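You operate a simulated robot arm through the tools that you are given. There is no shell and no other tool.

You run a simulated two-armed robot. Do the job below in one go: nothing can be reset, and whatever is moved stays where it is left.

Task
Tape the tails of samples 1 and 2 and stand them in the black rack.
Fine: one strip each.

Only the result counts: the job must be done as asked and must still hold three seconds after the hand-in. Knocking over, shifting, dropping, spilling or breaking anything else fails it.

Robot
Two 7-joint arms with two-finger parallel grippers on one trunk that stands fixed in place. Base frame: the origin is at the foot of the trunk, x ahead of it, y to its left, z up. Lengths are in m, angles in rad, forces in N, time in s.
The left shoulder is at [0.07, 0.187, 1.165], the right one opposite. With the tool pointing down near the work surface each hand reaches from about 0.3 to 0.8 m from the base axis, measured 20 degrees to its own side. Payload 3.91 kg a hand.
The TCP of each hand is the grasp point between the finger pads, 0.03 m short of the fingertips. In the tool frame z runs along the fingers and y along their closing line. Largest opening 0.11 m; finger width 0.02, thickness 0.01; the body of the gripper, 0.048 by 0.112 m, starts 0.055 m behind the TCP.
Orientation is that of the tool frame in the base frame, as a unit quaternion [w, x, y, z]. With the fingers straight down and closing along the base's y, the tool's x points along the base's -x, its y along +y and its z along -z.

Tools
- The arms move only by the tool send_rows. It takes "left_moves", "right_moves" or both (then of equal length, played together; a hand with none holds still); each is a list that holds one entry, the list of rows, each a list of 7 numbers: the turn, a rotation vector about the tool's x, y, z in units of 8 degrees (1.0 is 8 degrees), then the shift along the tool's x, y, z in units of 50 mm (1.0 is 50 mm), then the opening, from 0 (shut) to 1 (fully open). In form: [[[rx, ry, rz, dx, dy, dz, jaw], ...]]. A call has 1 to 20 rows; each row shifts and turns the commanded pose from where the row before left it, along the tool's axes as they then stand. A call with a number of a shift or a turn outside -1 to 1 is refused whole. Each row takes 0.2 s and may step no farther than 0.05 m and 0.15 rad from the row before; otherwise, or with a gripper value out of range, the whole call is refused. Where a pose cannot be reached the arm comes as near as it can. A force on the tool above 90 N (or 10 N above the force at the start of the call, whichever is more), or a blocked arm, ends the call early, and 0.2 s more pass. The fingers move at their own pace (about 0.072 m/s each) and stop on an object; they squeeze with about 24 N. The grip force told is the motor's: it shows also when the fingers shut on nothing. Time passes only in rows, and 0.2 s behind the last, so rows that do not move let the fingers close. It gives the time, the measured TCP pose, the force on the tool (base axes), the opening and the grip force at its end, in the units of the frame above (readings bear some noise), with the torque about the TCP (base axes, N m) and any sound that the robot's microphone picked up.
- Cameras (640 x 400 px; columns grow to the right, rows downward): "scene" is now at [0.1474, -0.0376, 1.4074]; the picture's right is [-0.46, -0.89, -0.00], its down [-0.44, 0.23, -0.87] and it looks along [0.77, -0.40, -0.49] (base axes); focal length 349 px, centre (320, 200). "left" rides on the left gripper at [0.072, -0.017, -0.103] in its tool frame; the picture's right is [0.23, 0.97, 0.00], its down [-0.76, 0.18, -0.62] and it looks along [-0.61, 0.14, 0.78] (tool axes); focal length 222 px, centre (320, 200). "right" rides on the right gripper at [0.072, 0.017, -0.103] in its tool frame; the picture's right is [-0.23, 0.97, 0.00], its down [-0.76, -0.18, -0.62] and it looks along [-0.61, -0.14, 0.78] (tool axes); focal length 222 px, centre (320, 200). There is no depth. A picture from a camera that has moved, and an enlarged one, comes with that camera's place and axes in the base frame and with its lens. The place of the scene camera against the robot may be out by one fixed shift of up to 0.025 m in any direction.
- grab_frame(camera): a new picture of that camera. No time passes.
- lift_body(by): slides the trunk up (or, below 0, down) by that many m; the arms and the scene camera ride with it, the base frame stays. It gives what a move gives, with no picture.
- turn_head(pan, tilt): turns the head with the scene camera to pan (to the left, within 1.501 rad either way) and tilt (down, from -0.506 to 1.204), counted from straight ahead of the robot. It gives what a move gives.
- close_up(camera, box): a new picture of the part [left, top, right, bottom] of that camera's present view, enlarged. No time passes.
- finish_job(): hands the job in; it is judged then, once.

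Places have to be worked out from the pictures, the camera data and where the tool is seen. Open the grippers and draw the arms clear of the work before you hand the job in, unless the task says otherwise.

The tools are called after "Request:" as a command line: name --argument value ..., lists and objects as JSON in quotes. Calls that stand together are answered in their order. send_rows: Moves the arms, as the interface text tells. Its arguments: {"type":"object","properties":{"left_moves":{"type":"array"},"right_moves":{"type":"array"}},"required":[]} The other tools are called the same way: lift_body (by) moves the trunk up or down; turn_head (pan, tilt) turns the head that bears the scene camera; grab_frame (camera) takes a picture; close_up (camera, box) takes an enlarged picture of a part of a camera's view; finish_job () hands the job in.

At the start:

```text
t: 0.0
left_ee_pos: [0.4504, -0.0737, 1.2064]
left_ee_rot: [0.001, 0.0, 1.0, 0.001]
left_contact_force: [0.4, 1.1, -0.1]
left_moment: [0.03, 0.01, -0.01]
left_finger_gap: 0.1102
left_grasp_force: 0.1
right_ee_pos: [0.3517, -0.5273, 1.206]
right_ee_rot: [0.0, 0.0, 1.0, 0.0]
right_contact_force: [0.3, -0.1, 0.2]
right_moment: [0.01, 0.02, -0.01]
right_finger_gap: 0.1099
right_grasp_force: 0.1
trunk travel left (down, up): [-0.675, 0.265]
head pan, tilt (commanded): [-0.48, 0.517]
```

scene: 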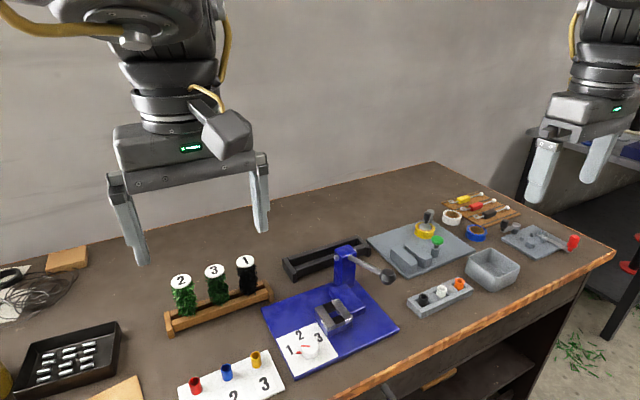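
right: 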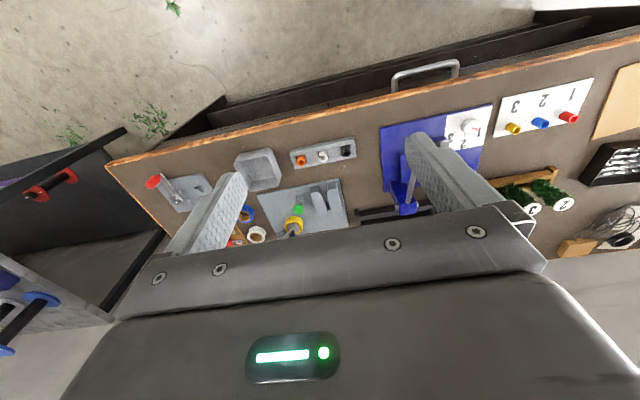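
left: 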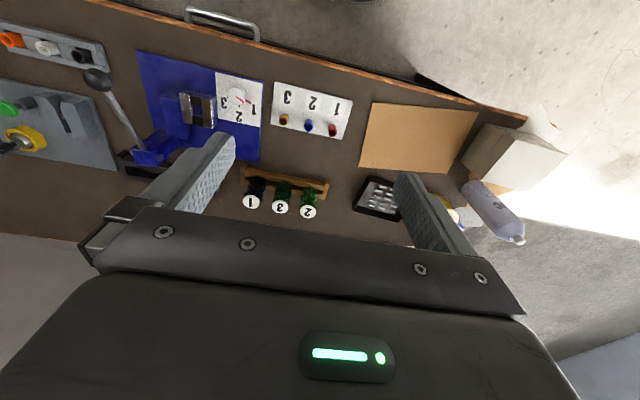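

I'll start by looking closely at the scene: the numbered samples on the wooden rack, the black rack, and the blue and grey devices.

Request:
close_up --camera "scene" --box '[150, 230, 310, 340]'

Request:
close_up --camera "scene" --box '[250, 230, 410, 380]'

Request:
close_up --camera "scene" --box '[360, 180, 600, 330]'

Request:
close_up --camera "scene" --box '[0, 230, 300, 400]'

```text
3.64 times, centred on (230, 285) of scene
camera zoom: at [0.1474, -0.0376, 1.4074], right [-0.46, -0.89, 0.0], down [-0.44, 0.23, -0.87], along [0.77, -0.4, -0.49], focal length 1270 px, centre (647, -109)
```

zoom: 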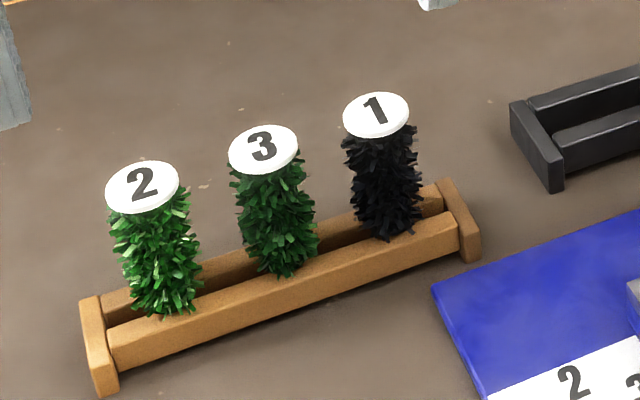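

```text
2.67 times, centred on (330, 305) of scene
camera zoom: at [0.1474, -0.0376, 1.4074], right [-0.46, -0.89, 0.0], down [-0.44, 0.23, -0.87], along [0.77, -0.4, -0.49], focal length 932 px, centre (293, -80)
```

zoom: 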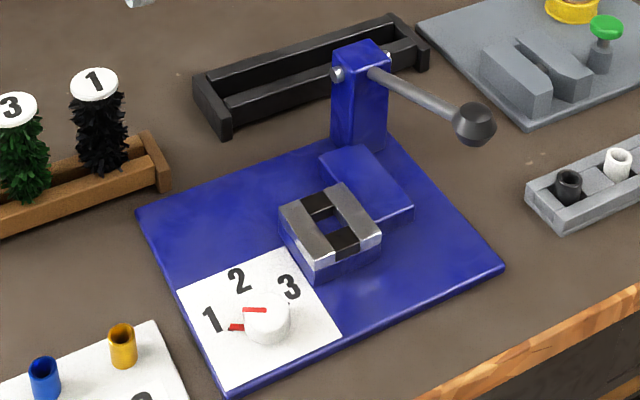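

```text
2.67 times, centred on (480, 255) of scene
camera zoom: at [0.1474, -0.0376, 1.4074], right [-0.46, -0.89, 0.0], down [-0.44, 0.23, -0.87], along [0.77, -0.4, -0.49], focal length 932 px, centre (-107, 53)
```

zoom: 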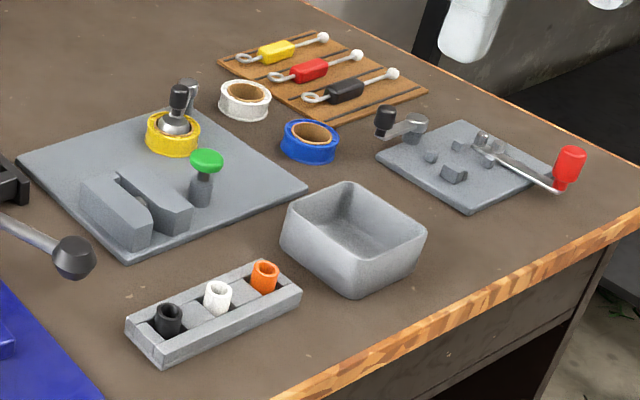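

```text
2.13 times, centred on (150, 315) of scene
camera zoom: at [0.1474, -0.0376, 1.4074], right [-0.46, -0.89, 0.0], down [-0.44, 0.23, -0.87], along [0.77, -0.4, -0.49], focal length 745 px, centre (683, -45)
```

zoom: 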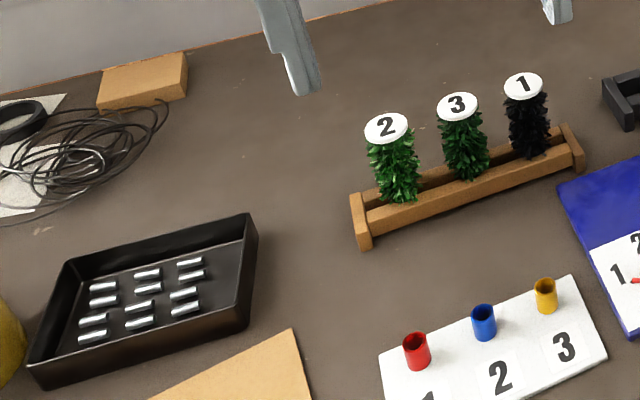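

I need finer detail of each station, so I take tighter close-ups of the grey tape station, the samples, the black rack and the blue press.

Request:
close_up --camera "scene" --box '[380, 200, 460, 250]'

Request:
close_up --camera "scene" --box '[365, 225, 465, 285]'

Request:
close_up --camera "scene" --box '[275, 225, 375, 290]'

Request:
close_up --camera "scene" --box '[490, 210, 590, 270]'

Request:
close_up --camera "scene" --box '[435, 185, 535, 247]'

Request:
close_up --camera "scene" --box '[270, 280, 370, 370]'

Request:
close_up --camera "scene" --box '[160, 245, 280, 340]'

Request:
close_up --camera "scene" --box '[0, 230, 100, 330]'

```text
8.00 times, centred on (420, 225) of scene
camera zoom: at [0.1474, -0.0376, 1.4074], right [-0.46, -0.89, 0.0], down [-0.44, 0.23, -0.87], along [0.77, -0.4, -0.49], focal length 2795 px, centre (-480, 0)
```

zoom: 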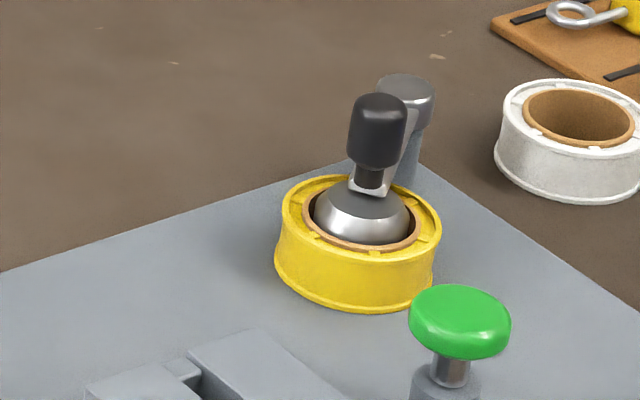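

```text
6.40 times, centred on (415, 255) of scene
camera zoom: at [0.1474, -0.0376, 1.4074], right [-0.46, -0.89, 0.0], down [-0.44, 0.23, -0.87], along [0.77, -0.4, -0.49], focal length 2236 px, centre (-288, -152)
```

zoom: 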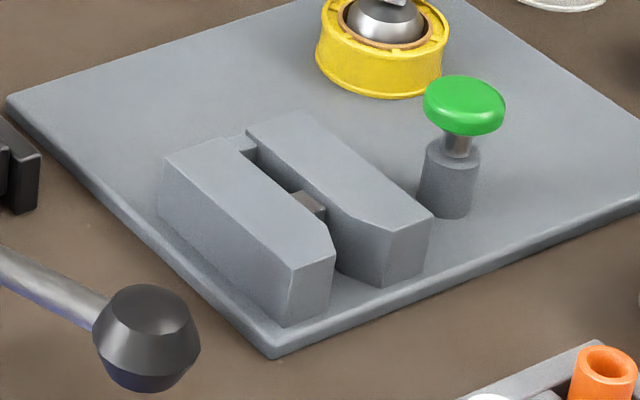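

```text
6.15 times, centred on (325, 258) of scene
camera zoom: at [0.1474, -0.0376, 1.4074], right [-0.46, -0.89, 0.0], down [-0.44, 0.23, -0.87], along [0.77, -0.4, -0.49], focal length 2150 px, centre (289, -154)
```

zoom: 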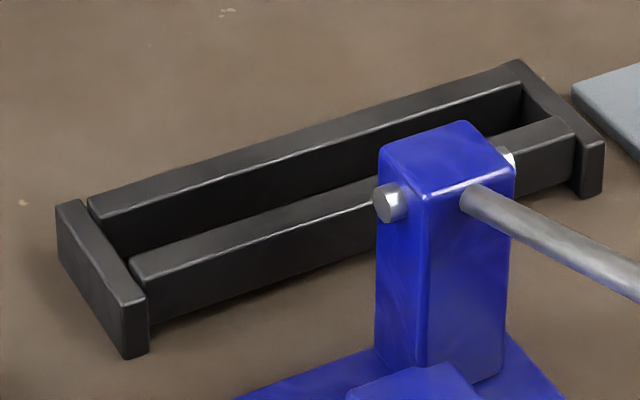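

```text
6.40 times, centred on (540, 240) of scene
camera zoom: at [0.1474, -0.0376, 1.4074], right [-0.46, -0.89, 0.0], down [-0.44, 0.23, -0.87], along [0.77, -0.4, -0.49], focal length 2236 px, centre (-1088, -56)
```

zoom: 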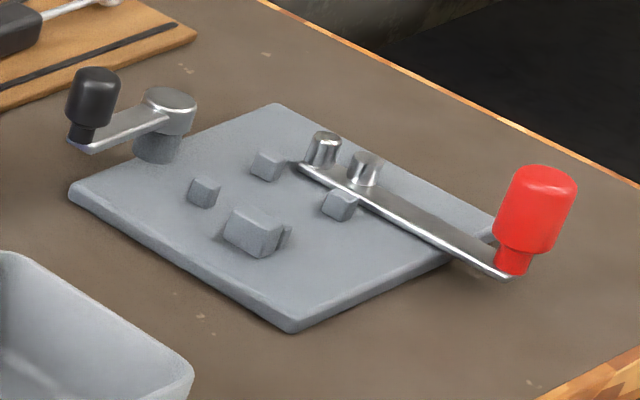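

```text
6.40 times, centred on (485, 216) of scene
camera zoom: at [0.1474, -0.0376, 1.4074], right [-0.46, -0.89, 0.0], down [-0.44, 0.23, -0.87], along [0.77, -0.4, -0.49], focal length 2236 px, centre (-736, 98)
```

zoom: 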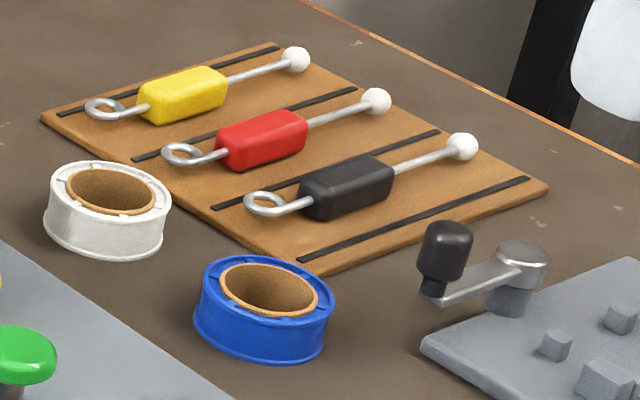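

```text
4.44 times, centred on (320, 325) of scene
camera zoom: at [0.1474, -0.0376, 1.4074], right [-0.46, -0.89, 0.0], down [-0.44, 0.23, -0.87], along [0.77, -0.4, -0.49], focal length 1553 px, centre (320, -356)
```

zoom: 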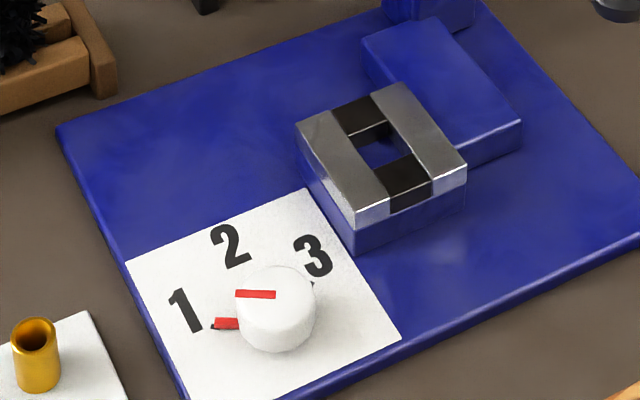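

```text
4.21 times, centred on (220, 292) of scene
camera zoom: at [0.1474, -0.0376, 1.4074], right [-0.46, -0.89, 0.0], down [-0.44, 0.23, -0.87], along [0.77, -0.4, -0.49], focal length 1471 px, centre (741, -190)
```

zoom: 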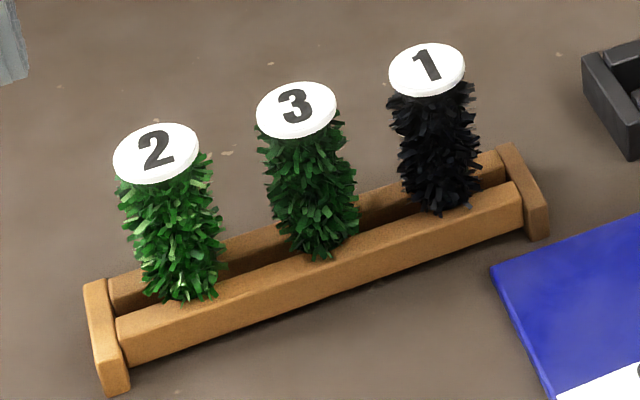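

```text
4.00 times, centred on (50, 280) of scene
camera zoom: at [0.1474, -0.0376, 1.4074], right [-0.46, -0.89, 0.0], down [-0.44, 0.23, -0.87], along [0.77, -0.4, -0.49], focal length 1397 px, centre (1400, -120)
```

zoom: 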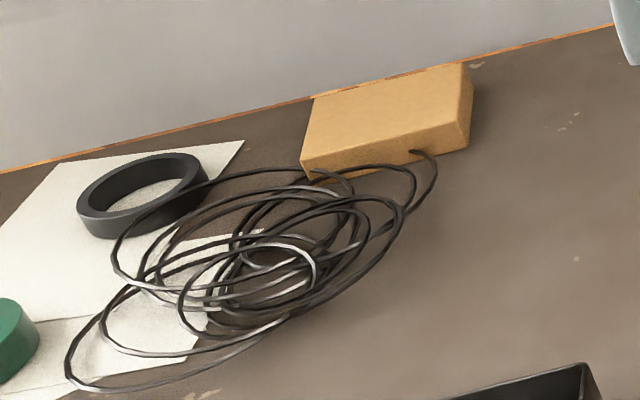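

The samples appear to stand in a slotted wooden rack with their tails hidden, and the grey station with the yellow tape roll, slot and green button looks like the taping device. I move the right hand above that station for a closer look.

Request:
send_rows --right_moves '[[[0, 0, 0, -0.5, 0.385, 0.3, 1], [0, 0, 0, -0.5, 0.385, 0.3, 1], [0, 0, 0, -0.5, 0.385, 0.3, 1], [0, 0, 0, -0.5, 0.385, 0.3, 1]]]'

Request:
grab_frame --camera "right"

Request:
grab_frame --camera "scene"

```text
t: 1.0
left_ee_pos: [0.4537, -0.0727, 1.2067]
left_ee_rot: [-0.001, -0.001, 1.0, -0.001]
left_contact_force: [0.7, -0.6, 0.3]
left_moment: [0.04, 0.01, -0.04]
left_finger_gap: 0.1101
left_grasp_force: 0.1
right_ee_pos: [0.4543, -0.4504, 1.1451]
right_ee_rot: [-0.001, 0.0, 1.0, 0.0]
right_contact_force: [0.7, 0.1, 0.8]
right_moment: [0.01, 0.04, 0.0]
right_finger_gap: 0.1099
right_grasp_force: 0.1
trunk travel left (down, up): [-0.675, 0.265]
head pan, tilt (commanded): [-0.48, 0.517]
```

```text
taken
camera right: at [0.3811, -0.432, 1.2476], right [0.23, 0.97, 0.0], down [0.76, -0.18, 0.62], along [0.61, -0.14, -0.78], focal length 222 px, centre (320, 200)
```

right: 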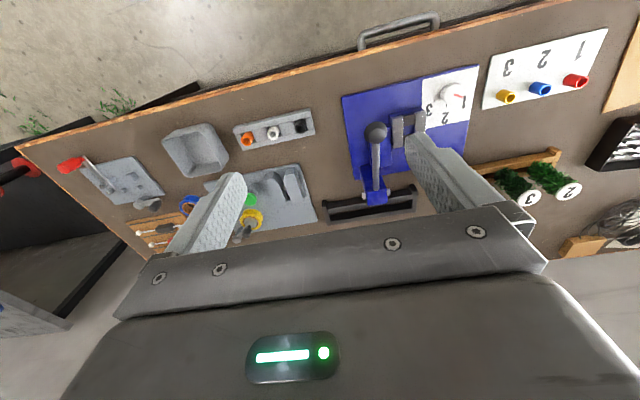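

```text
taken
camera scene: at [0.1497, -0.0367, 1.4072], right [-0.46, -0.89, 0.0], down [-0.44, 0.23, -0.87], along [0.77, -0.4, -0.5], focal length 349 px, centre (320, 200)
```

scene: 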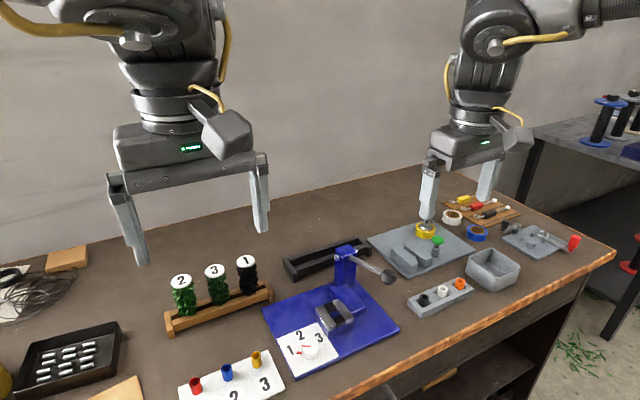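

The wrist view shows the station partly hidden by a finger. I zoom in on it and other stations from this angle.

Request:
close_up --camera "right" --box '[160, 150, 340, 260]'

Request:
close_up --camera "right" --box '[310, 150, 430, 230]'

Request:
close_up --camera "left" --box '[200, 140, 350, 240]'

Request:
close_up --camera "left" --box '[0, 60, 200, 200]'

```text
3.56 times, centred on (250, 205) of right
camera zoom: at [0.3811, -0.432, 1.2476], right [0.23, 0.97, 0.0], down [0.76, -0.18, 0.62], along [0.61, -0.14, -0.78], focal length 790 px, centre (569, 182)
```

zoom: 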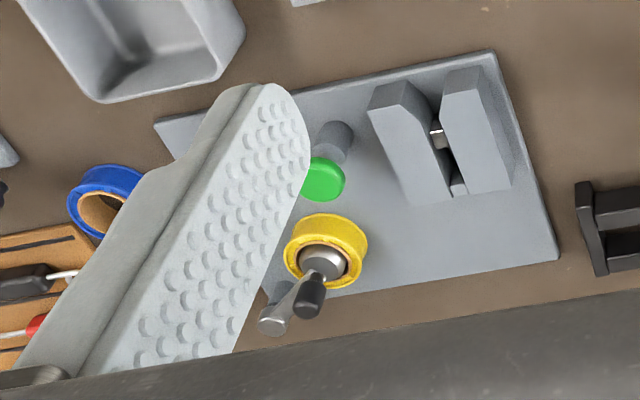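

```text
5.00 times, centred on (370, 190) of right
camera zoom: at [0.3811, -0.432, 1.2476], right [0.23, 0.97, 0.0], down [0.76, -0.18, 0.62], along [0.61, -0.14, -0.78], focal length 1111 px, centre (70, 250)
```

zoom: 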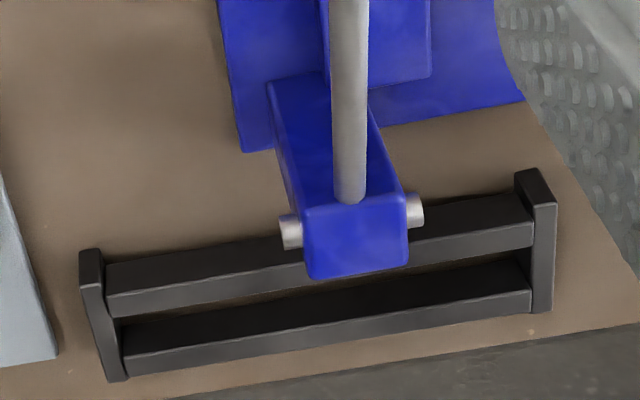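

```text
4.00 times, centred on (275, 190) of left
camera zoom: at [0.3818, -0.0905, 1.3087], right [-0.23, 0.97, 0.0], down [0.76, 0.18, 0.62], along [0.61, 0.14, -0.78], focal length 888 px, centre (500, 240)
```

zoom: 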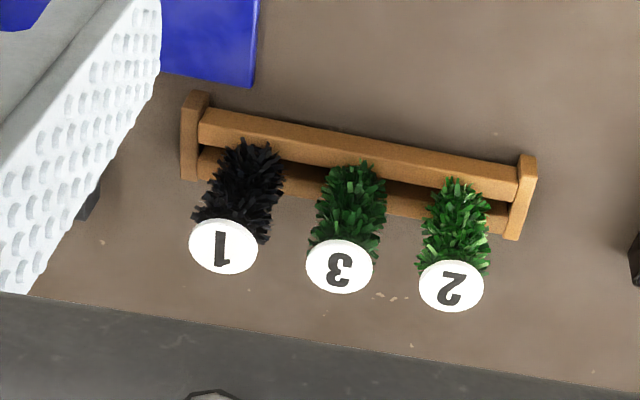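

```text
2.86 times, centred on (100, 130) of left
camera zoom: at [0.3818, -0.0905, 1.3087], right [-0.23, 0.97, 0.0], down [0.76, 0.18, 0.62], along [0.61, 0.14, -0.78], focal length 635 px, centre (949, 400)
```

zoom: 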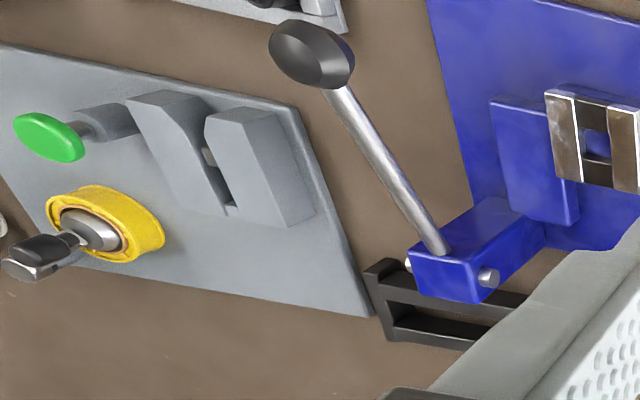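

Triangulating with the two wrist cameras puts the station plate's top at z≈0.80 and the sample discs at z≈0.92, x≈0.72. Before touching anything I scan the rest of the room for labels or notes.

Request:
turn_head --pan 0.5 --tilt 0.6

Request:
grab_frame --camera "scene"

Request:
turn_head --pan -1.2 --tilt 0.5

Request:
grab_frame --camera "scene"

Request:
turn_head --pan -0.48 --tilt 0.7

Request:
grab_frame --camera "scene"

```text
t: 2.2
left_ee_pos: [0.4513, -0.0736, 1.206]
left_ee_rot: [0.0, -0.001, 1.0, 0.0]
left_contact_force: [1.0, 0.5, 0.3]
left_moment: [-0.01, 0.0, 0.02]
left_finger_gap: 0.1098
left_grasp_force: 0.0
right_ee_pos: [0.4526, -0.4501, 1.1473]
right_ee_rot: [0.0, -0.001, 1.0, 0.001]
right_contact_force: [0.2, 0.0, 0.7]
right_moment: [0.01, -0.03, 0.02]
right_finger_gap: 0.1099
right_grasp_force: 0.0
trunk travel left (down, up): [-0.675, 0.265]
head pan, tilt (commanded): [0.499, 0.6]
```

```text
taken
camera scene: at [0.1447, 0.0465, 1.4], right [0.48, -0.88, 0.0], down [-0.5, -0.27, -0.83], along [0.72, 0.39, -0.56], focal length 349 px, centre (320, 200)
```

scene: 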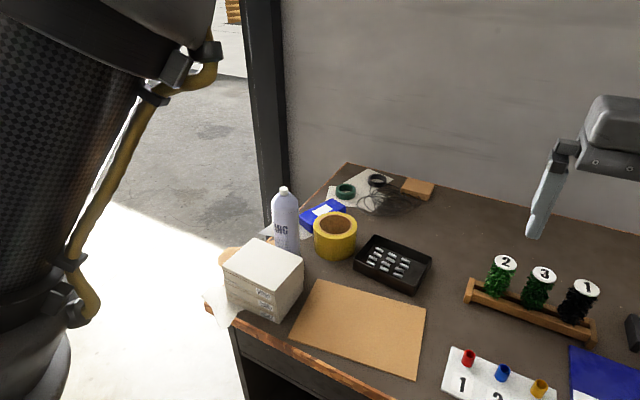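

```text
t: 4.0
left_ee_pos: [0.451, -0.0746, 1.2054]
left_ee_rot: [0.0, 0.0, 1.0, 0.0]
left_contact_force: [0.1, -0.3, 0.2]
left_moment: [-0.01, 0.01, -0.01]
left_finger_gap: 0.1096
left_grasp_force: 0.0
right_ee_pos: [0.4525, -0.4507, 1.1456]
right_ee_rot: [0.0, 0.0, 1.0, 0.001]
right_contact_force: [-0.6, -0.3, -1.3]
right_moment: [-0.02, -0.01, -0.05]
right_finger_gap: 0.1101
right_grasp_force: 0.0
trunk travel left (down, up): [-0.675, 0.265]
head pan, tilt (commanded): [-1.201, 0.499]
```

```text
taken
camera scene: at [0.1001, -0.0806, 1.409], right [-0.93, -0.36, 0.0], down [-0.17, 0.45, -0.88], along [0.32, -0.82, -0.48], focal length 349 px, centre (320, 200)
```

scene: 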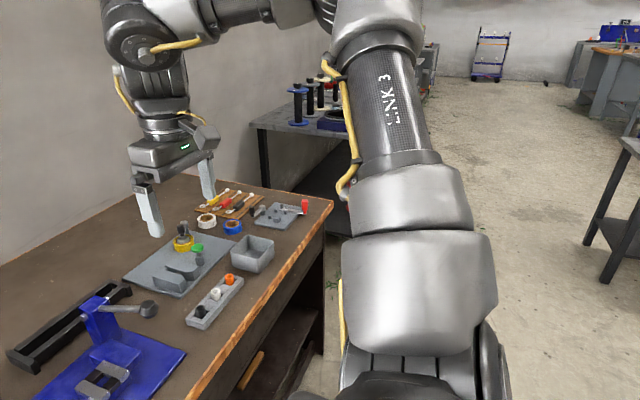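

```text
t: 5.1
left_ee_pos: [0.4506, -0.0733, 1.2067]
left_ee_rot: [0.0, 0.0, 1.0, 0.0]
left_contact_force: [-0.5, -1.0, -0.9]
left_moment: [0.0, 0.0, 0.0]
left_finger_gap: 0.1102
left_grasp_force: 0.0
right_ee_pos: [0.4513, -0.4508, 1.1465]
right_ee_rot: [0.0, 0.0, 1.0, 0.0]
right_contact_force: [0.4, -0.4, 0.2]
right_moment: [0.0, -0.01, 0.01]
right_finger_gap: 0.11
right_grasp_force: 0.0
trunk travel left (down, up): [-0.675, 0.265]
head pan, tilt (commanded): [-0.48, 0.7]
```

```text
taken
camera scene: at [0.1424, -0.0351, 1.3913], right [-0.46, -0.89, 0.0], down [-0.57, 0.3, -0.76], along [0.68, -0.35, -0.64], focal length 349 px, centre (320, 200)
```

scene: 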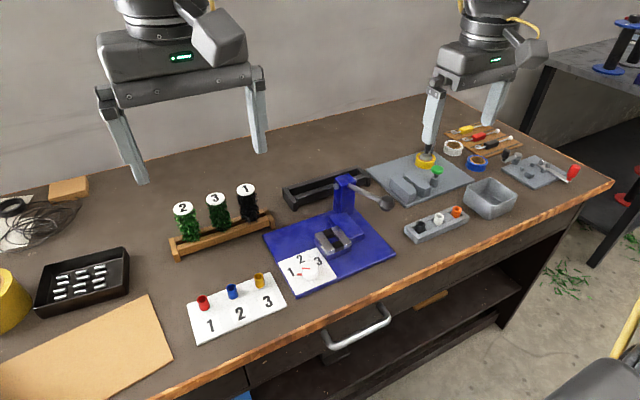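

No legend is visible elsewhere; the only tape device is the grey station with the loaded yellow roll. I move the right hand over it to see the slot, the button and the small dark part.

Request:
send_rows --right_moves '[[[0, 0, 0, -0.48, -0.41, 0.5, 1], [0, 0, 0, -0.48, -0.41, 0.5, 1], [0, 0, 0, -0.48, -0.41, 0.5, 1], [0, 0, 0, -0.48, -0.41, 0.5, 1], [0, 0, 0, -0.48, -0.41, 0.5, 1], [0, 0, 0, 0, 0, 0, 1]]]'

Request:
grab_frame --camera "right"

Request:
close_up --camera "right" --box '[220, 60, 440, 200]'

```text
t: 6.5
left_ee_pos: [0.4502, -0.0744, 1.2069]
left_ee_rot: [0.0, 0.0, 1.0, -0.001]
left_contact_force: [-0.4, -0.2, 0.1]
left_moment: [0.0, -0.01, 0.0]
left_finger_gap: 0.11
left_grasp_force: 0.1
right_ee_pos: [0.5702, -0.5521, 1.0232]
right_ee_rot: [0.001, 0.0, 1.0, -0.001]
right_contact_force: [0.4, 0.2, 0.3]
right_moment: [0.01, 0.02, -0.02]
right_finger_gap: 0.1098
right_grasp_force: 0.0
trunk travel left (down, up): [-0.675, 0.265]
head pan, tilt (commanded): [-0.48, 0.7]
```

```text
taken
camera right: at [0.4961, -0.535, 1.125], right [0.23, 0.97, 0.0], down [0.76, -0.18, 0.62], along [0.61, -0.14, -0.78], focal length 222 px, centre (320, 200)
```

right: 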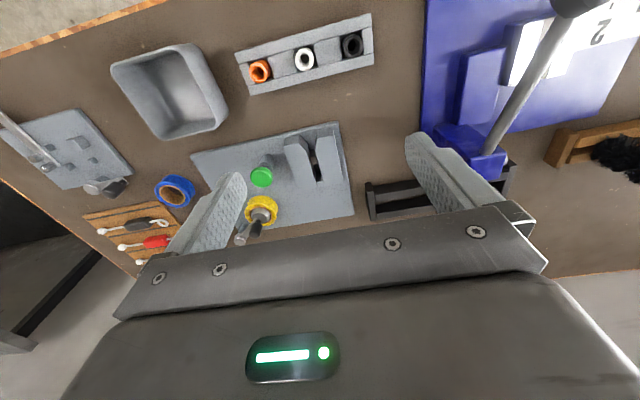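

```text
2.86 times, centred on (330, 130) of right
camera zoom: at [0.4961, -0.535, 1.125], right [0.23, 0.97, 0.0], down [0.76, -0.18, 0.62], along [0.61, -0.14, -0.78], focal length 635 px, centre (291, 400)
```

zoom: 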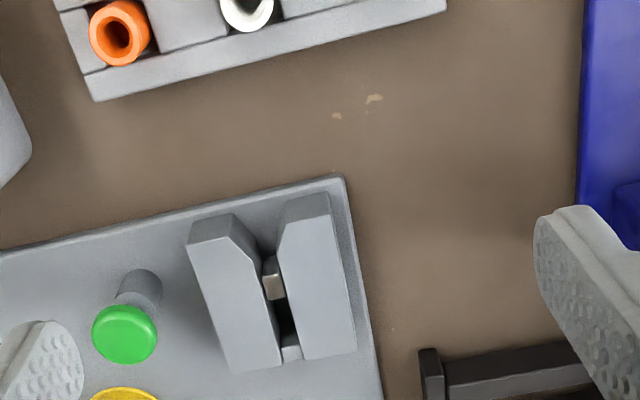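

The station is now in clear view. I zoom tightly on the slot, the button, and the roll clamp.

Request:
close_up --camera "right" --box '[275, 120, 355, 195]'

Request:
close_up --camera "right" --box '[225, 155, 305, 250]'

Request:
close_up --camera "scene" --box '[370, 140, 470, 210]'

Request:
close_up --camera "scene" --box '[160, 175, 290, 265]'

```text
5.33 times, centred on (315, 158) of right
camera zoom: at [0.4961, -0.535, 1.125], right [0.23, 0.97, 0.0], down [0.76, -0.18, 0.62], along [0.61, -0.14, -0.78], focal length 1185 px, centre (347, 427)
```

zoom: 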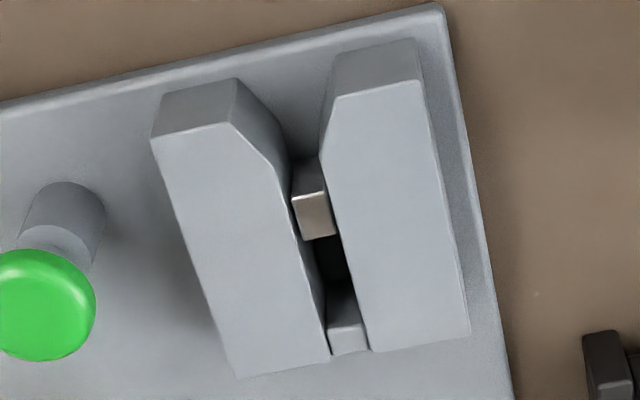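

```text
4.21 times, centred on (265, 202) of right
camera zoom: at [0.4961, -0.535, 1.125], right [0.23, 0.97, 0.0], down [0.76, -0.18, 0.62], along [0.61, -0.14, -0.78], focal length 935 px, centre (552, 190)
```

zoom: 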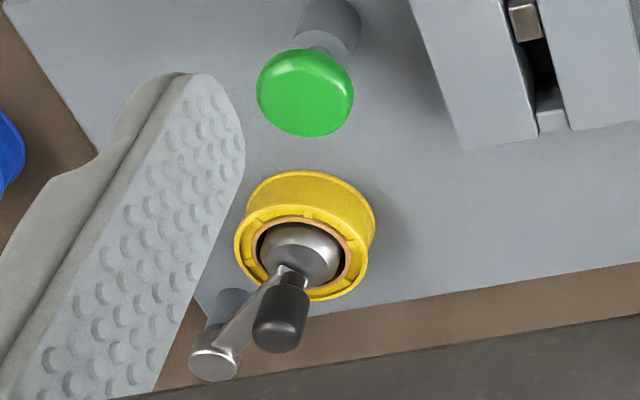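

```text
5.71 times, centred on (420, 175) of scene
camera zoom: at [0.1411, -0.0344, 1.3915], right [-0.46, -0.89, 0.0], down [-0.57, 0.3, -0.77], along [0.68, -0.35, -0.64], focal length 1996 px, centre (-251, 343)
```

zoom: 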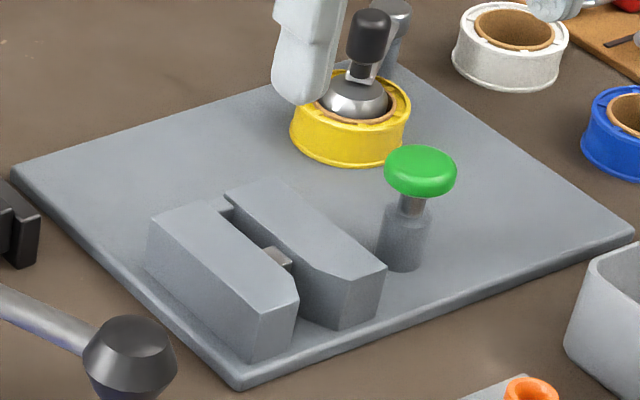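

```text
4.44 times, centred on (225, 220) of scene
camera zoom: at [0.1411, -0.0344, 1.3915], right [-0.46, -0.89, 0.0], down [-0.57, 0.3, -0.77], along [0.68, -0.35, -0.64], focal length 1553 px, centre (742, 111)
```

zoom: 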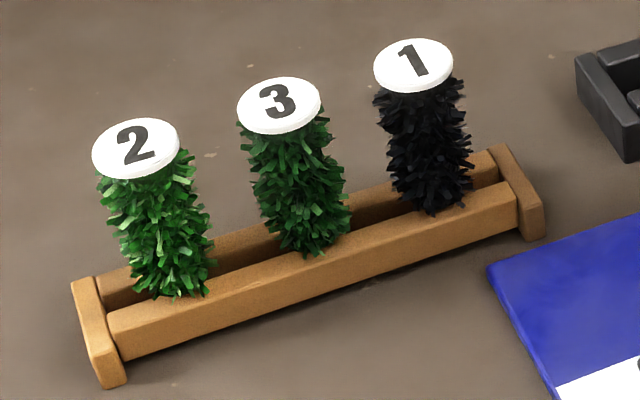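

The blocks are square to the base axes with a ~12 mm slot centred at y≈-0.580, x 0.617–0.696, top z≈0.836. I tilt the right hand to look at the slot from a lower, frontal angle.

Request:
send_rows --right_moves '[[[0, 0, 0, 0.27, 0.05, 0.75, 1], [0, 0, 0, 0.27, 0.05, 0.75, 1], [0, 0, 0, 0.27, 0.05, 0.75, 1], [0, -1, 0, 0, 0, 0, 1], [0, -1, 0, 0, 0, 0, 1], [0, -1, 0, 0, 0, 0, 1], [0, 0, 0, 0, 0, 0, 1]]]'

Request:
grab_frame --camera "right"

Request:
grab_frame --camera "scene"

```text
t: 8.1
left_ee_pos: [0.4507, -0.0731, 1.2056]
left_ee_rot: [0.0, 0.0, 1.0, -0.001]
left_contact_force: [0.2, 0.5, 0.1]
left_moment: [0.0, -0.01, -0.01]
left_finger_gap: 0.1096
left_grasp_force: 0.1
right_ee_pos: [0.5317, -0.5442, 0.9091]
right_ee_rot: [0.209, 0.001, 0.978, 0.0]
right_contact_force: [0.5, 0.7, -0.2]
right_moment: [0.01, -0.01, 0.01]
right_finger_gap: 0.1097
right_grasp_force: 0.1
trunk travel left (down, up): [-0.675, 0.265]
head pan, tilt (commanded): [-0.48, 0.7]
```

```text
taken
camera right: at [0.4224, -0.5273, 0.9725], right [0.21, 0.97, 0.09], down [0.44, -0.18, 0.88], along [0.87, -0.14, -0.47], focal length 222 px, centre (320, 200)
```

right: 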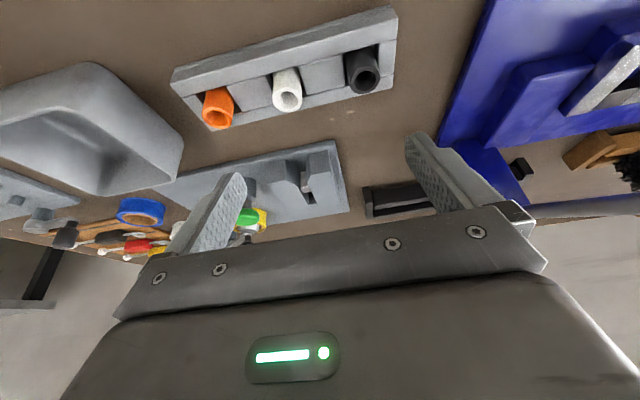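

```text
taken
camera scene: at [0.1428, -0.0345, 1.3913], right [-0.46, -0.89, 0.0], down [-0.57, 0.3, -0.76], along [0.68, -0.35, -0.64], focal length 349 px, centre (320, 200)
```

scene: 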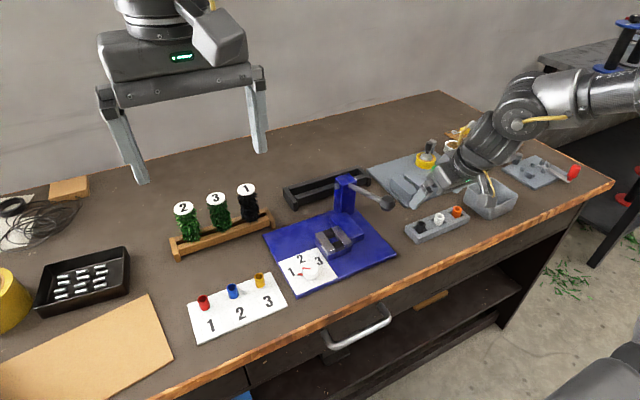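

I zoom in on the slot and samples from this lower angle.

Request:
close_up --camera "right" --box '[270, 135, 360, 225]'

Request:
close_up --camera "right" --box '[220, 160, 300, 230]'

Request:
close_up --camera "right" --box '[560, 110, 640, 220]'

```text
4.44 times, centred on (315, 180) of right
camera zoom: at [0.4224, -0.5273, 0.9725], right [0.21, 0.97, 0.09], down [0.44, -0.18, 0.88], along [0.87, -0.14, -0.47], focal length 987 px, centre (342, 289)
```

zoom: 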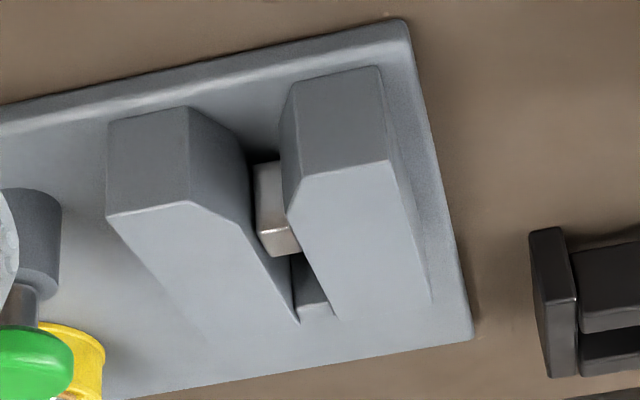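

```text
5.71 times, centred on (260, 195) of right
camera zoom: at [0.4224, -0.5273, 0.9725], right [0.21, 0.97, 0.09], down [0.44, -0.18, 0.88], along [0.87, -0.14, -0.47], focal length 1269 px, centre (663, 229)
```

zoom: 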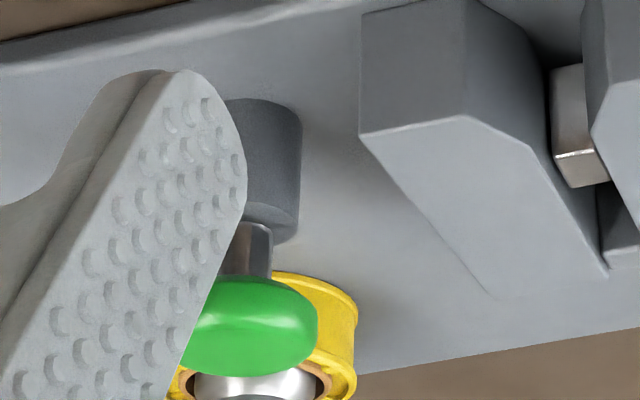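

```text
3.64 times, centred on (600, 165) of right
camera zoom: at [0.4224, -0.5273, 0.9725], right [0.21, 0.97, 0.09], down [0.44, -0.18, 0.88], along [0.87, -0.14, -0.47], focal length 808 px, centre (-698, 327)
```

zoom: 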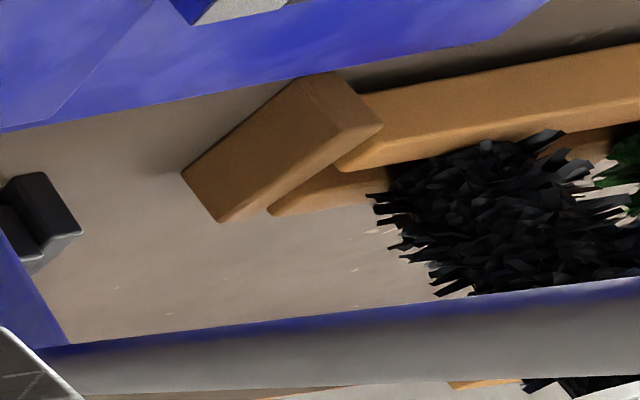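

The slot holds a full-height metal tongue at x≈0.645–0.658 and an end stop at x≈0.69. The black rack spans y −0.51…−0.28 with its slot near x≈0.77, which is far out, so I test reach in free air with the tool pitched 32°.

Request:
send_rows --right_moves '[[[0, -1, 0, 0, 0, 0, 1], [0, 0, 0, -0.424, 0, -0.678, 1], [0, 0, 0, -0.424, 0, -0.678, 1], [0, 0, 0, -0.424, 0, -0.678, 1], [0, 0, 0, -0.682, 0.264, 0.426, 1], [0, 0, 0, -0.682, 0.264, 0.426, 1], [0, 0, 0, -0.682, 0.264, 0.426, 1], [0, 0, 0, -0.682, 0.264, 0.426, 1], [0, 0, 0, -0.682, 0.264, 0.426, 1], [0, 0, 0, -0.682, 0.264, 0.426, 1], [0, 0, 0, 0, 0, 0, 1]]]'

Request:
grab_frame --camera "right"

Request:
grab_frame --camera "scene"

```text
t: 10.5
left_ee_pos: [0.4503, -0.0742, 1.2064]
left_ee_rot: [0.0, 0.0, 1.0, 0.001]
left_contact_force: [-0.6, 1.1, 0.1]
left_moment: [0.01, -0.06, -0.03]
left_finger_gap: 0.1103
left_grasp_force: 0.0
right_ee_pos: [0.7616, -0.4672, 1.0295]
right_ee_rot: [0.277, 0.001, 0.961, 0.0]
right_contact_force: [-0.5, -0.2, 0.2]
right_moment: [0.03, -0.03, -0.02]
right_finger_gap: 0.11
right_grasp_force: 0.0
right hand out of reach, approached as far as the arm can: row 10
trunk travel left (down, up): [-0.675, 0.265]
head pan, tilt (commanded): [-0.48, 0.7]
```

```text
taken
camera right: at [0.6458, -0.4497, 1.0773], right [0.19, 0.97, 0.12], down [0.31, -0.18, 0.93], along [0.93, -0.14, -0.34], focal length 222 px, centre (320, 200)
```

right: 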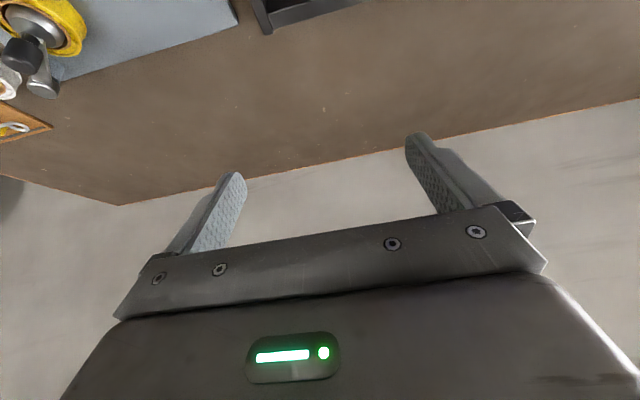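

```text
taken
camera scene: at [0.1411, -0.0358, 1.3914], right [-0.46, -0.89, 0.0], down [-0.57, 0.3, -0.77], along [0.68, -0.35, -0.64], focal length 349 px, centre (320, 200)
```

scene: 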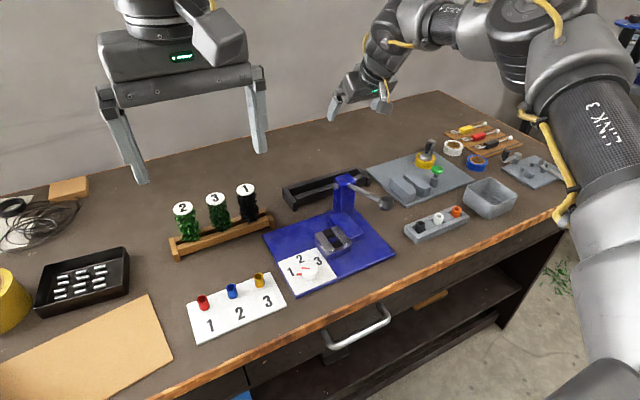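

At 32° pitch the arm just falls short at the right end of the black rack (0.762 vs 0.773). I lower the trunk 0.1 m for better reach at work height and park the left arm further left and up out of the way.

Request:
send_rows --left_moves '[[[0, 0, 0, 0.5, 0.8, 0, 1], [0, 0, 0, 0.5, 0.8, 0, 1], [0, 0, 0, 0.5, 0.8, 0, 1], [0, 0, 0, 0, 0.9, 0, 1], [0, 0, 0, 0, 0.9, 0, 1], [0, 0, 0, 0, 0.9, 0, 1], [0, 0, 0, 0, 0, 0, 1]]]'

Request:
lift_body --by -0.1

Request:
grab_frame --camera "scene"

Request:
grab_frame --camera "left"

```text
t: 12.1
left_ee_pos: [0.3766, 0.1804, 1.2067]
left_ee_rot: [-0.001, 0.001, 1.0, 0.0]
left_contact_force: [0.2, 0.4, -0.9]
left_moment: [0.02, -0.02, 0.03]
left_finger_gap: 0.1102
left_grasp_force: 0.0
right_ee_pos: [0.765, -0.4673, 1.0277]
right_ee_rot: [0.276, 0.001, 0.961, 0.001]
right_contact_force: [0.6, -0.1, 0.5]
right_moment: [0.06, 0.01, 0.01]
right_finger_gap: 0.11
right_grasp_force: 0.1
trunk travel left (down, up): [-0.675, 0.265]
head pan, tilt (commanded): [-0.48, 0.7]
```

```text
t: 13.4
left_ee_pos: [0.3753, 0.1814, 1.1065]
left_ee_rot: [0.001, 0.001, 1.0, 0.0]
left_contact_force: [-0.4, -0.1, -0.2]
left_moment: [-0.01, 0.0, -0.01]
left_finger_gap: 0.1099
left_grasp_force: 0.0
right_ee_pos: [0.7636, -0.466, 0.9285]
right_ee_rot: [0.276, 0.0, 0.961, 0.0]
right_contact_force: [0.0, -0.8, 0.6]
right_moment: [-0.01, 0.01, -0.01]
right_finger_gap: 0.1102
right_grasp_force: 0.1
trunk travel left (down, up): [-0.575, 0.365]
head pan, tilt (commanded): [-0.48, 0.7]
```

```text
taken
camera scene: at [0.1421, -0.0346, 1.2914], right [-0.46, -0.89, 0.0], down [-0.57, 0.3, -0.77], along [0.68, -0.35, -0.64], focal length 349 px, centre (320, 200)
```

scene: 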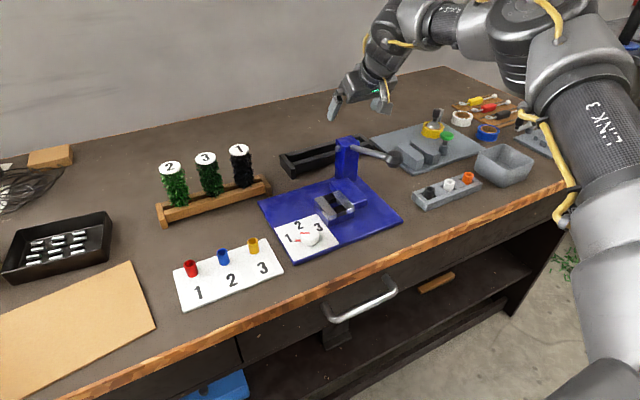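

```text
taken
camera left: at [0.3046, 0.1644, 1.2096], right [-0.23, 0.97, 0.0], down [0.76, 0.18, 0.62], along [0.61, 0.14, -0.78], focal length 222 px, centre (320, 200)
```

left: 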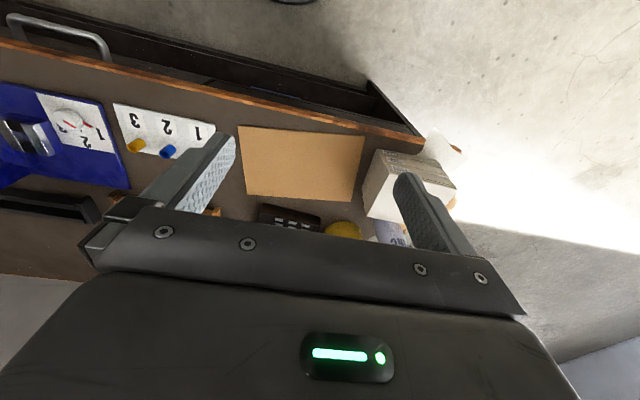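

The lower head view gives a better angle. I zoom in on the samples, the black rack and the tape station.

Request:
close_up --camera "scene" --box '[150, 140, 280, 230]'

Request:
close_up --camera "scene" --box '[270, 110, 370, 190]'

Request:
close_up --camera "scene" --box '[365, 100, 475, 180]'

```text
4.44 times, centred on (215, 185) of scene
camera zoom: at [0.1421, -0.0346, 1.2914], right [-0.46, -0.89, 0.0], down [-0.57, 0.3, -0.77], along [0.68, -0.35, -0.64], focal length 1553 px, centre (787, 267)
```

zoom: 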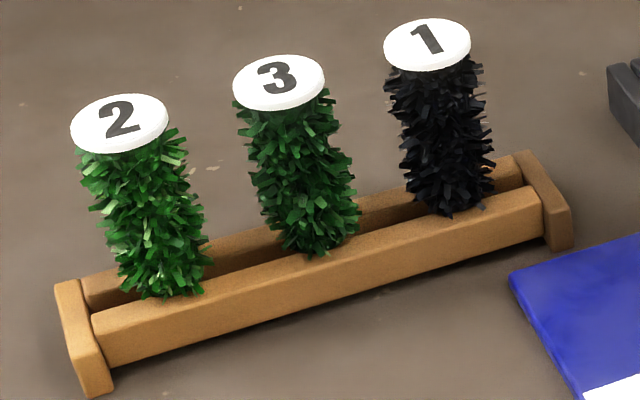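

```text
5.00 times, centred on (320, 150) of scene
camera zoom: at [0.1421, -0.0346, 1.2914], right [-0.46, -0.89, 0.0], down [-0.57, 0.3, -0.77], along [0.68, -0.35, -0.64], focal length 1747 px, centre (320, 450)
```

zoom: 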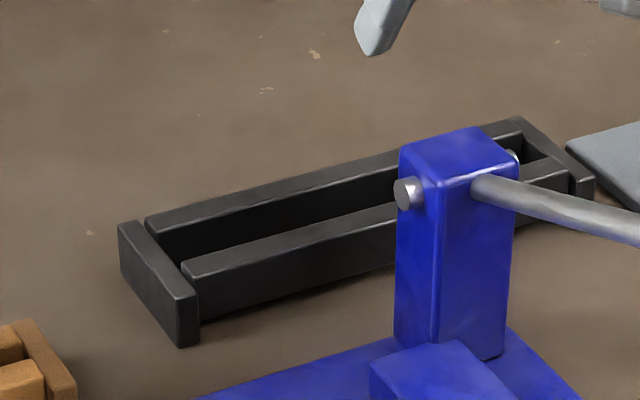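

```text
5.00 times, centred on (420, 140) of scene
camera zoom: at [0.1421, -0.0346, 1.2914], right [-0.46, -0.89, 0.0], down [-0.57, 0.3, -0.77], along [0.68, -0.35, -0.64], focal length 1747 px, centre (-180, 500)
```

zoom: 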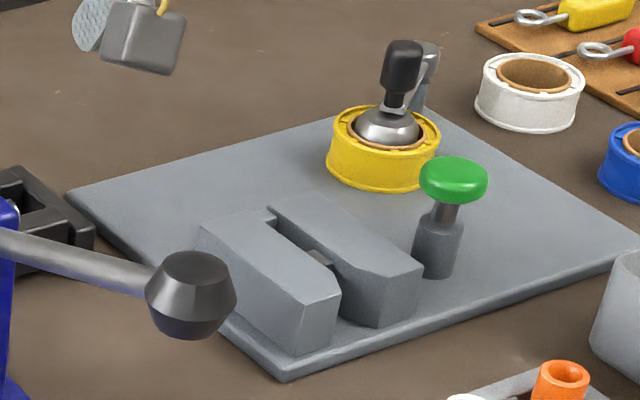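

Sample 1's axis is at about (0.722, −0.170), disc top ≈0.926, with sample 3 only 0.065 m to its left, so I'll use a 54 mm opening. I raise the right hand and move above sample 1.

Request:
send_rows --right_moves '[[[0, 0, 0, -0.127, 0, -0.707, 0.8], [0, 0, 0, -0.127, 0, -0.707, 0.6], [0, 0, 0, -0.127, 0, -0.707, 0.49], [0, 0, 0, 0, 0.846, 0, 0.49], [0, 0, 0, 0, 0.846, 0, 0.49], [0, 0, 0, 0, 0.846, 0, 0.49], [0, 0, 0, 0, 0.846, 0, 0.49], [0, 0, 0, 0, 0.846, 0, 0.49], [0, 0, 0, 0, 0.846, 0, 0.49], [0, 0, 0, 0, 0.846, 0, 0.49], [0, 0, 0, 0, 0, 0, 0.49]]]'

Request:
grab_frame --camera "right"

Request:
grab_frame --camera "scene"

```text
t: 15.8
left_ee_pos: [0.3763, 0.182, 1.1065]
left_ee_rot: [0.0, 0.0, 1.0, 0.0]
left_contact_force: [0.6, -0.9, -0.4]
left_moment: [-0.04, 0.0, 0.0]
left_finger_gap: 0.1102
left_grasp_force: 0.1
right_ee_pos: [0.6529, -0.2599, 1.0292]
right_ee_rot: [0.277, 0.0, 0.961, 0.0]
right_contact_force: [-0.1, 0.3, 0.1]
right_moment: [0.03, -0.02, -0.03]
right_finger_gap: 0.0537
right_grasp_force: 0.1
right hand out of reach, approached as far as the arm can: row 6, 7, 8, 9, 10
trunk travel left (down, up): [-0.575, 0.365]
head pan, tilt (commanded): [-0.48, 0.7]
```

```text
taken
camera right: at [0.5353, -0.2432, 1.0775], right [0.19, 0.97, 0.12], down [0.31, -0.18, 0.93], along [0.93, -0.14, -0.34], focal length 222 px, centre (320, 200)
```

right: 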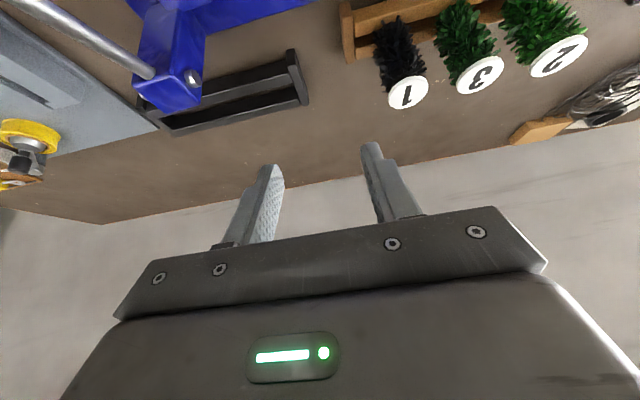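

```text
taken
camera scene: at [0.1424, -0.0348, 1.2913], right [-0.46, -0.89, 0.0], down [-0.57, 0.3, -0.76], along [0.68, -0.35, -0.64], focal length 349 px, centre (320, 200)
```

scene: 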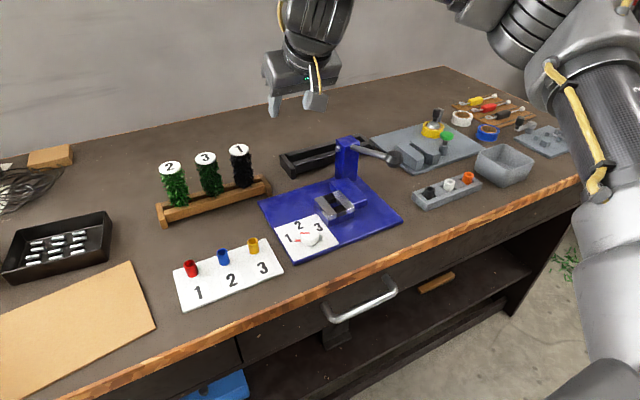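

The right arm can't hold that pitched pose this far left (it stalled at (0.653, −0.260)). I undo the pitch step by step to see whether a straight-down tool reaches sample 1.

Request:
send_rows --right_moves '[[[0, 1, 0, 0, 0, 0, 0.49], [0, 1, 0, 0, 0, 0, 0.49], [0, 0, 0, 0, 0, 0, 0.49]]]'

```text
t: 16.6
left_ee_pos: [0.3768, 0.1814, 1.1059]
left_ee_rot: [0.0, 0.0, 1.0, 0.0]
left_contact_force: [0.0, -0.2, -0.3]
left_moment: [0.0, 0.01, 0.02]
left_finger_gap: 0.11
left_grasp_force: 0.1
right_ee_pos: [0.6163, -0.2963, 1.0114]
right_ee_rot: [0.14, -0.001, 0.99, 0.002]
right_contact_force: [-0.2, 0.0, 0.3]
right_moment: [0.0, -0.01, -0.03]
right_finger_gap: 0.0538
right_grasp_force: 0.1
right hand out of reach, approached as far as the arm can: row 1, 2
trunk travel left (down, up): [-0.575, 0.365]
head pan, tilt (commanded): [-0.48, 0.7]
```

The stall isn't pure arm extension; it looks like a joint limit from this configuration. I pull the hand back toward the robot to see how the commanded pose tracks and try approaching from closer in.

Request:
send_rows --right_moves '[[[0, 0, 0, 0.721, 0, -0.207, 0.49], [0, 0, 0, 0.721, 0, -0.207, 0.49], [0, 0, 0, 0.721, 0, -0.207, 0.49], [0, 0, 0, 0.721, 0, -0.207, 0.49], [0, 0, 0, 0, 0, 0, 0.49]]]'

Request:
grab_frame --camera "scene"

```text
t: 17.8
left_ee_pos: [0.3776, 0.1809, 1.1048]
left_ee_rot: [-0.001, 0.0, 1.0, 0.0]
left_contact_force: [0.4, 0.6, -0.8]
left_moment: [0.0, 0.03, 0.03]
left_finger_gap: 0.1101
left_grasp_force: 0.0
right_ee_pos: [0.467, -0.297, 1.0125]
right_ee_rot: [0.139, 0.001, 0.99, -0.001]
right_contact_force: [0.3, -0.2, -0.1]
right_moment: [0.02, 0.0, -0.02]
right_finger_gap: 0.054
right_grasp_force: 0.1
trunk travel left (down, up): [-0.575, 0.365]
head pan, tilt (commanded): [-0.48, 0.7]
```

```text
taken
camera scene: at [0.1439, -0.0347, 1.2911], right [-0.46, -0.89, 0.0], down [-0.57, 0.3, -0.76], along [0.68, -0.35, -0.65], focal length 349 px, centre (320, 200)
```

scene: 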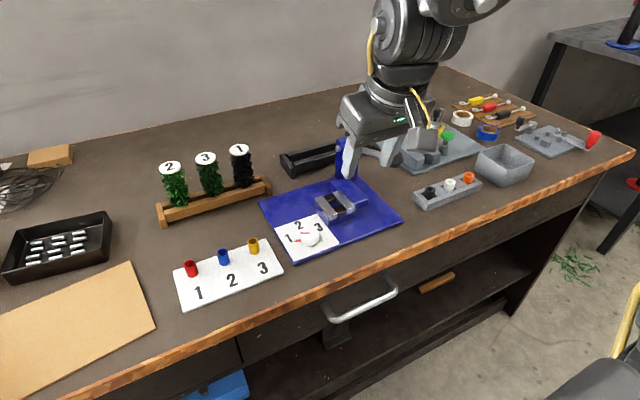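

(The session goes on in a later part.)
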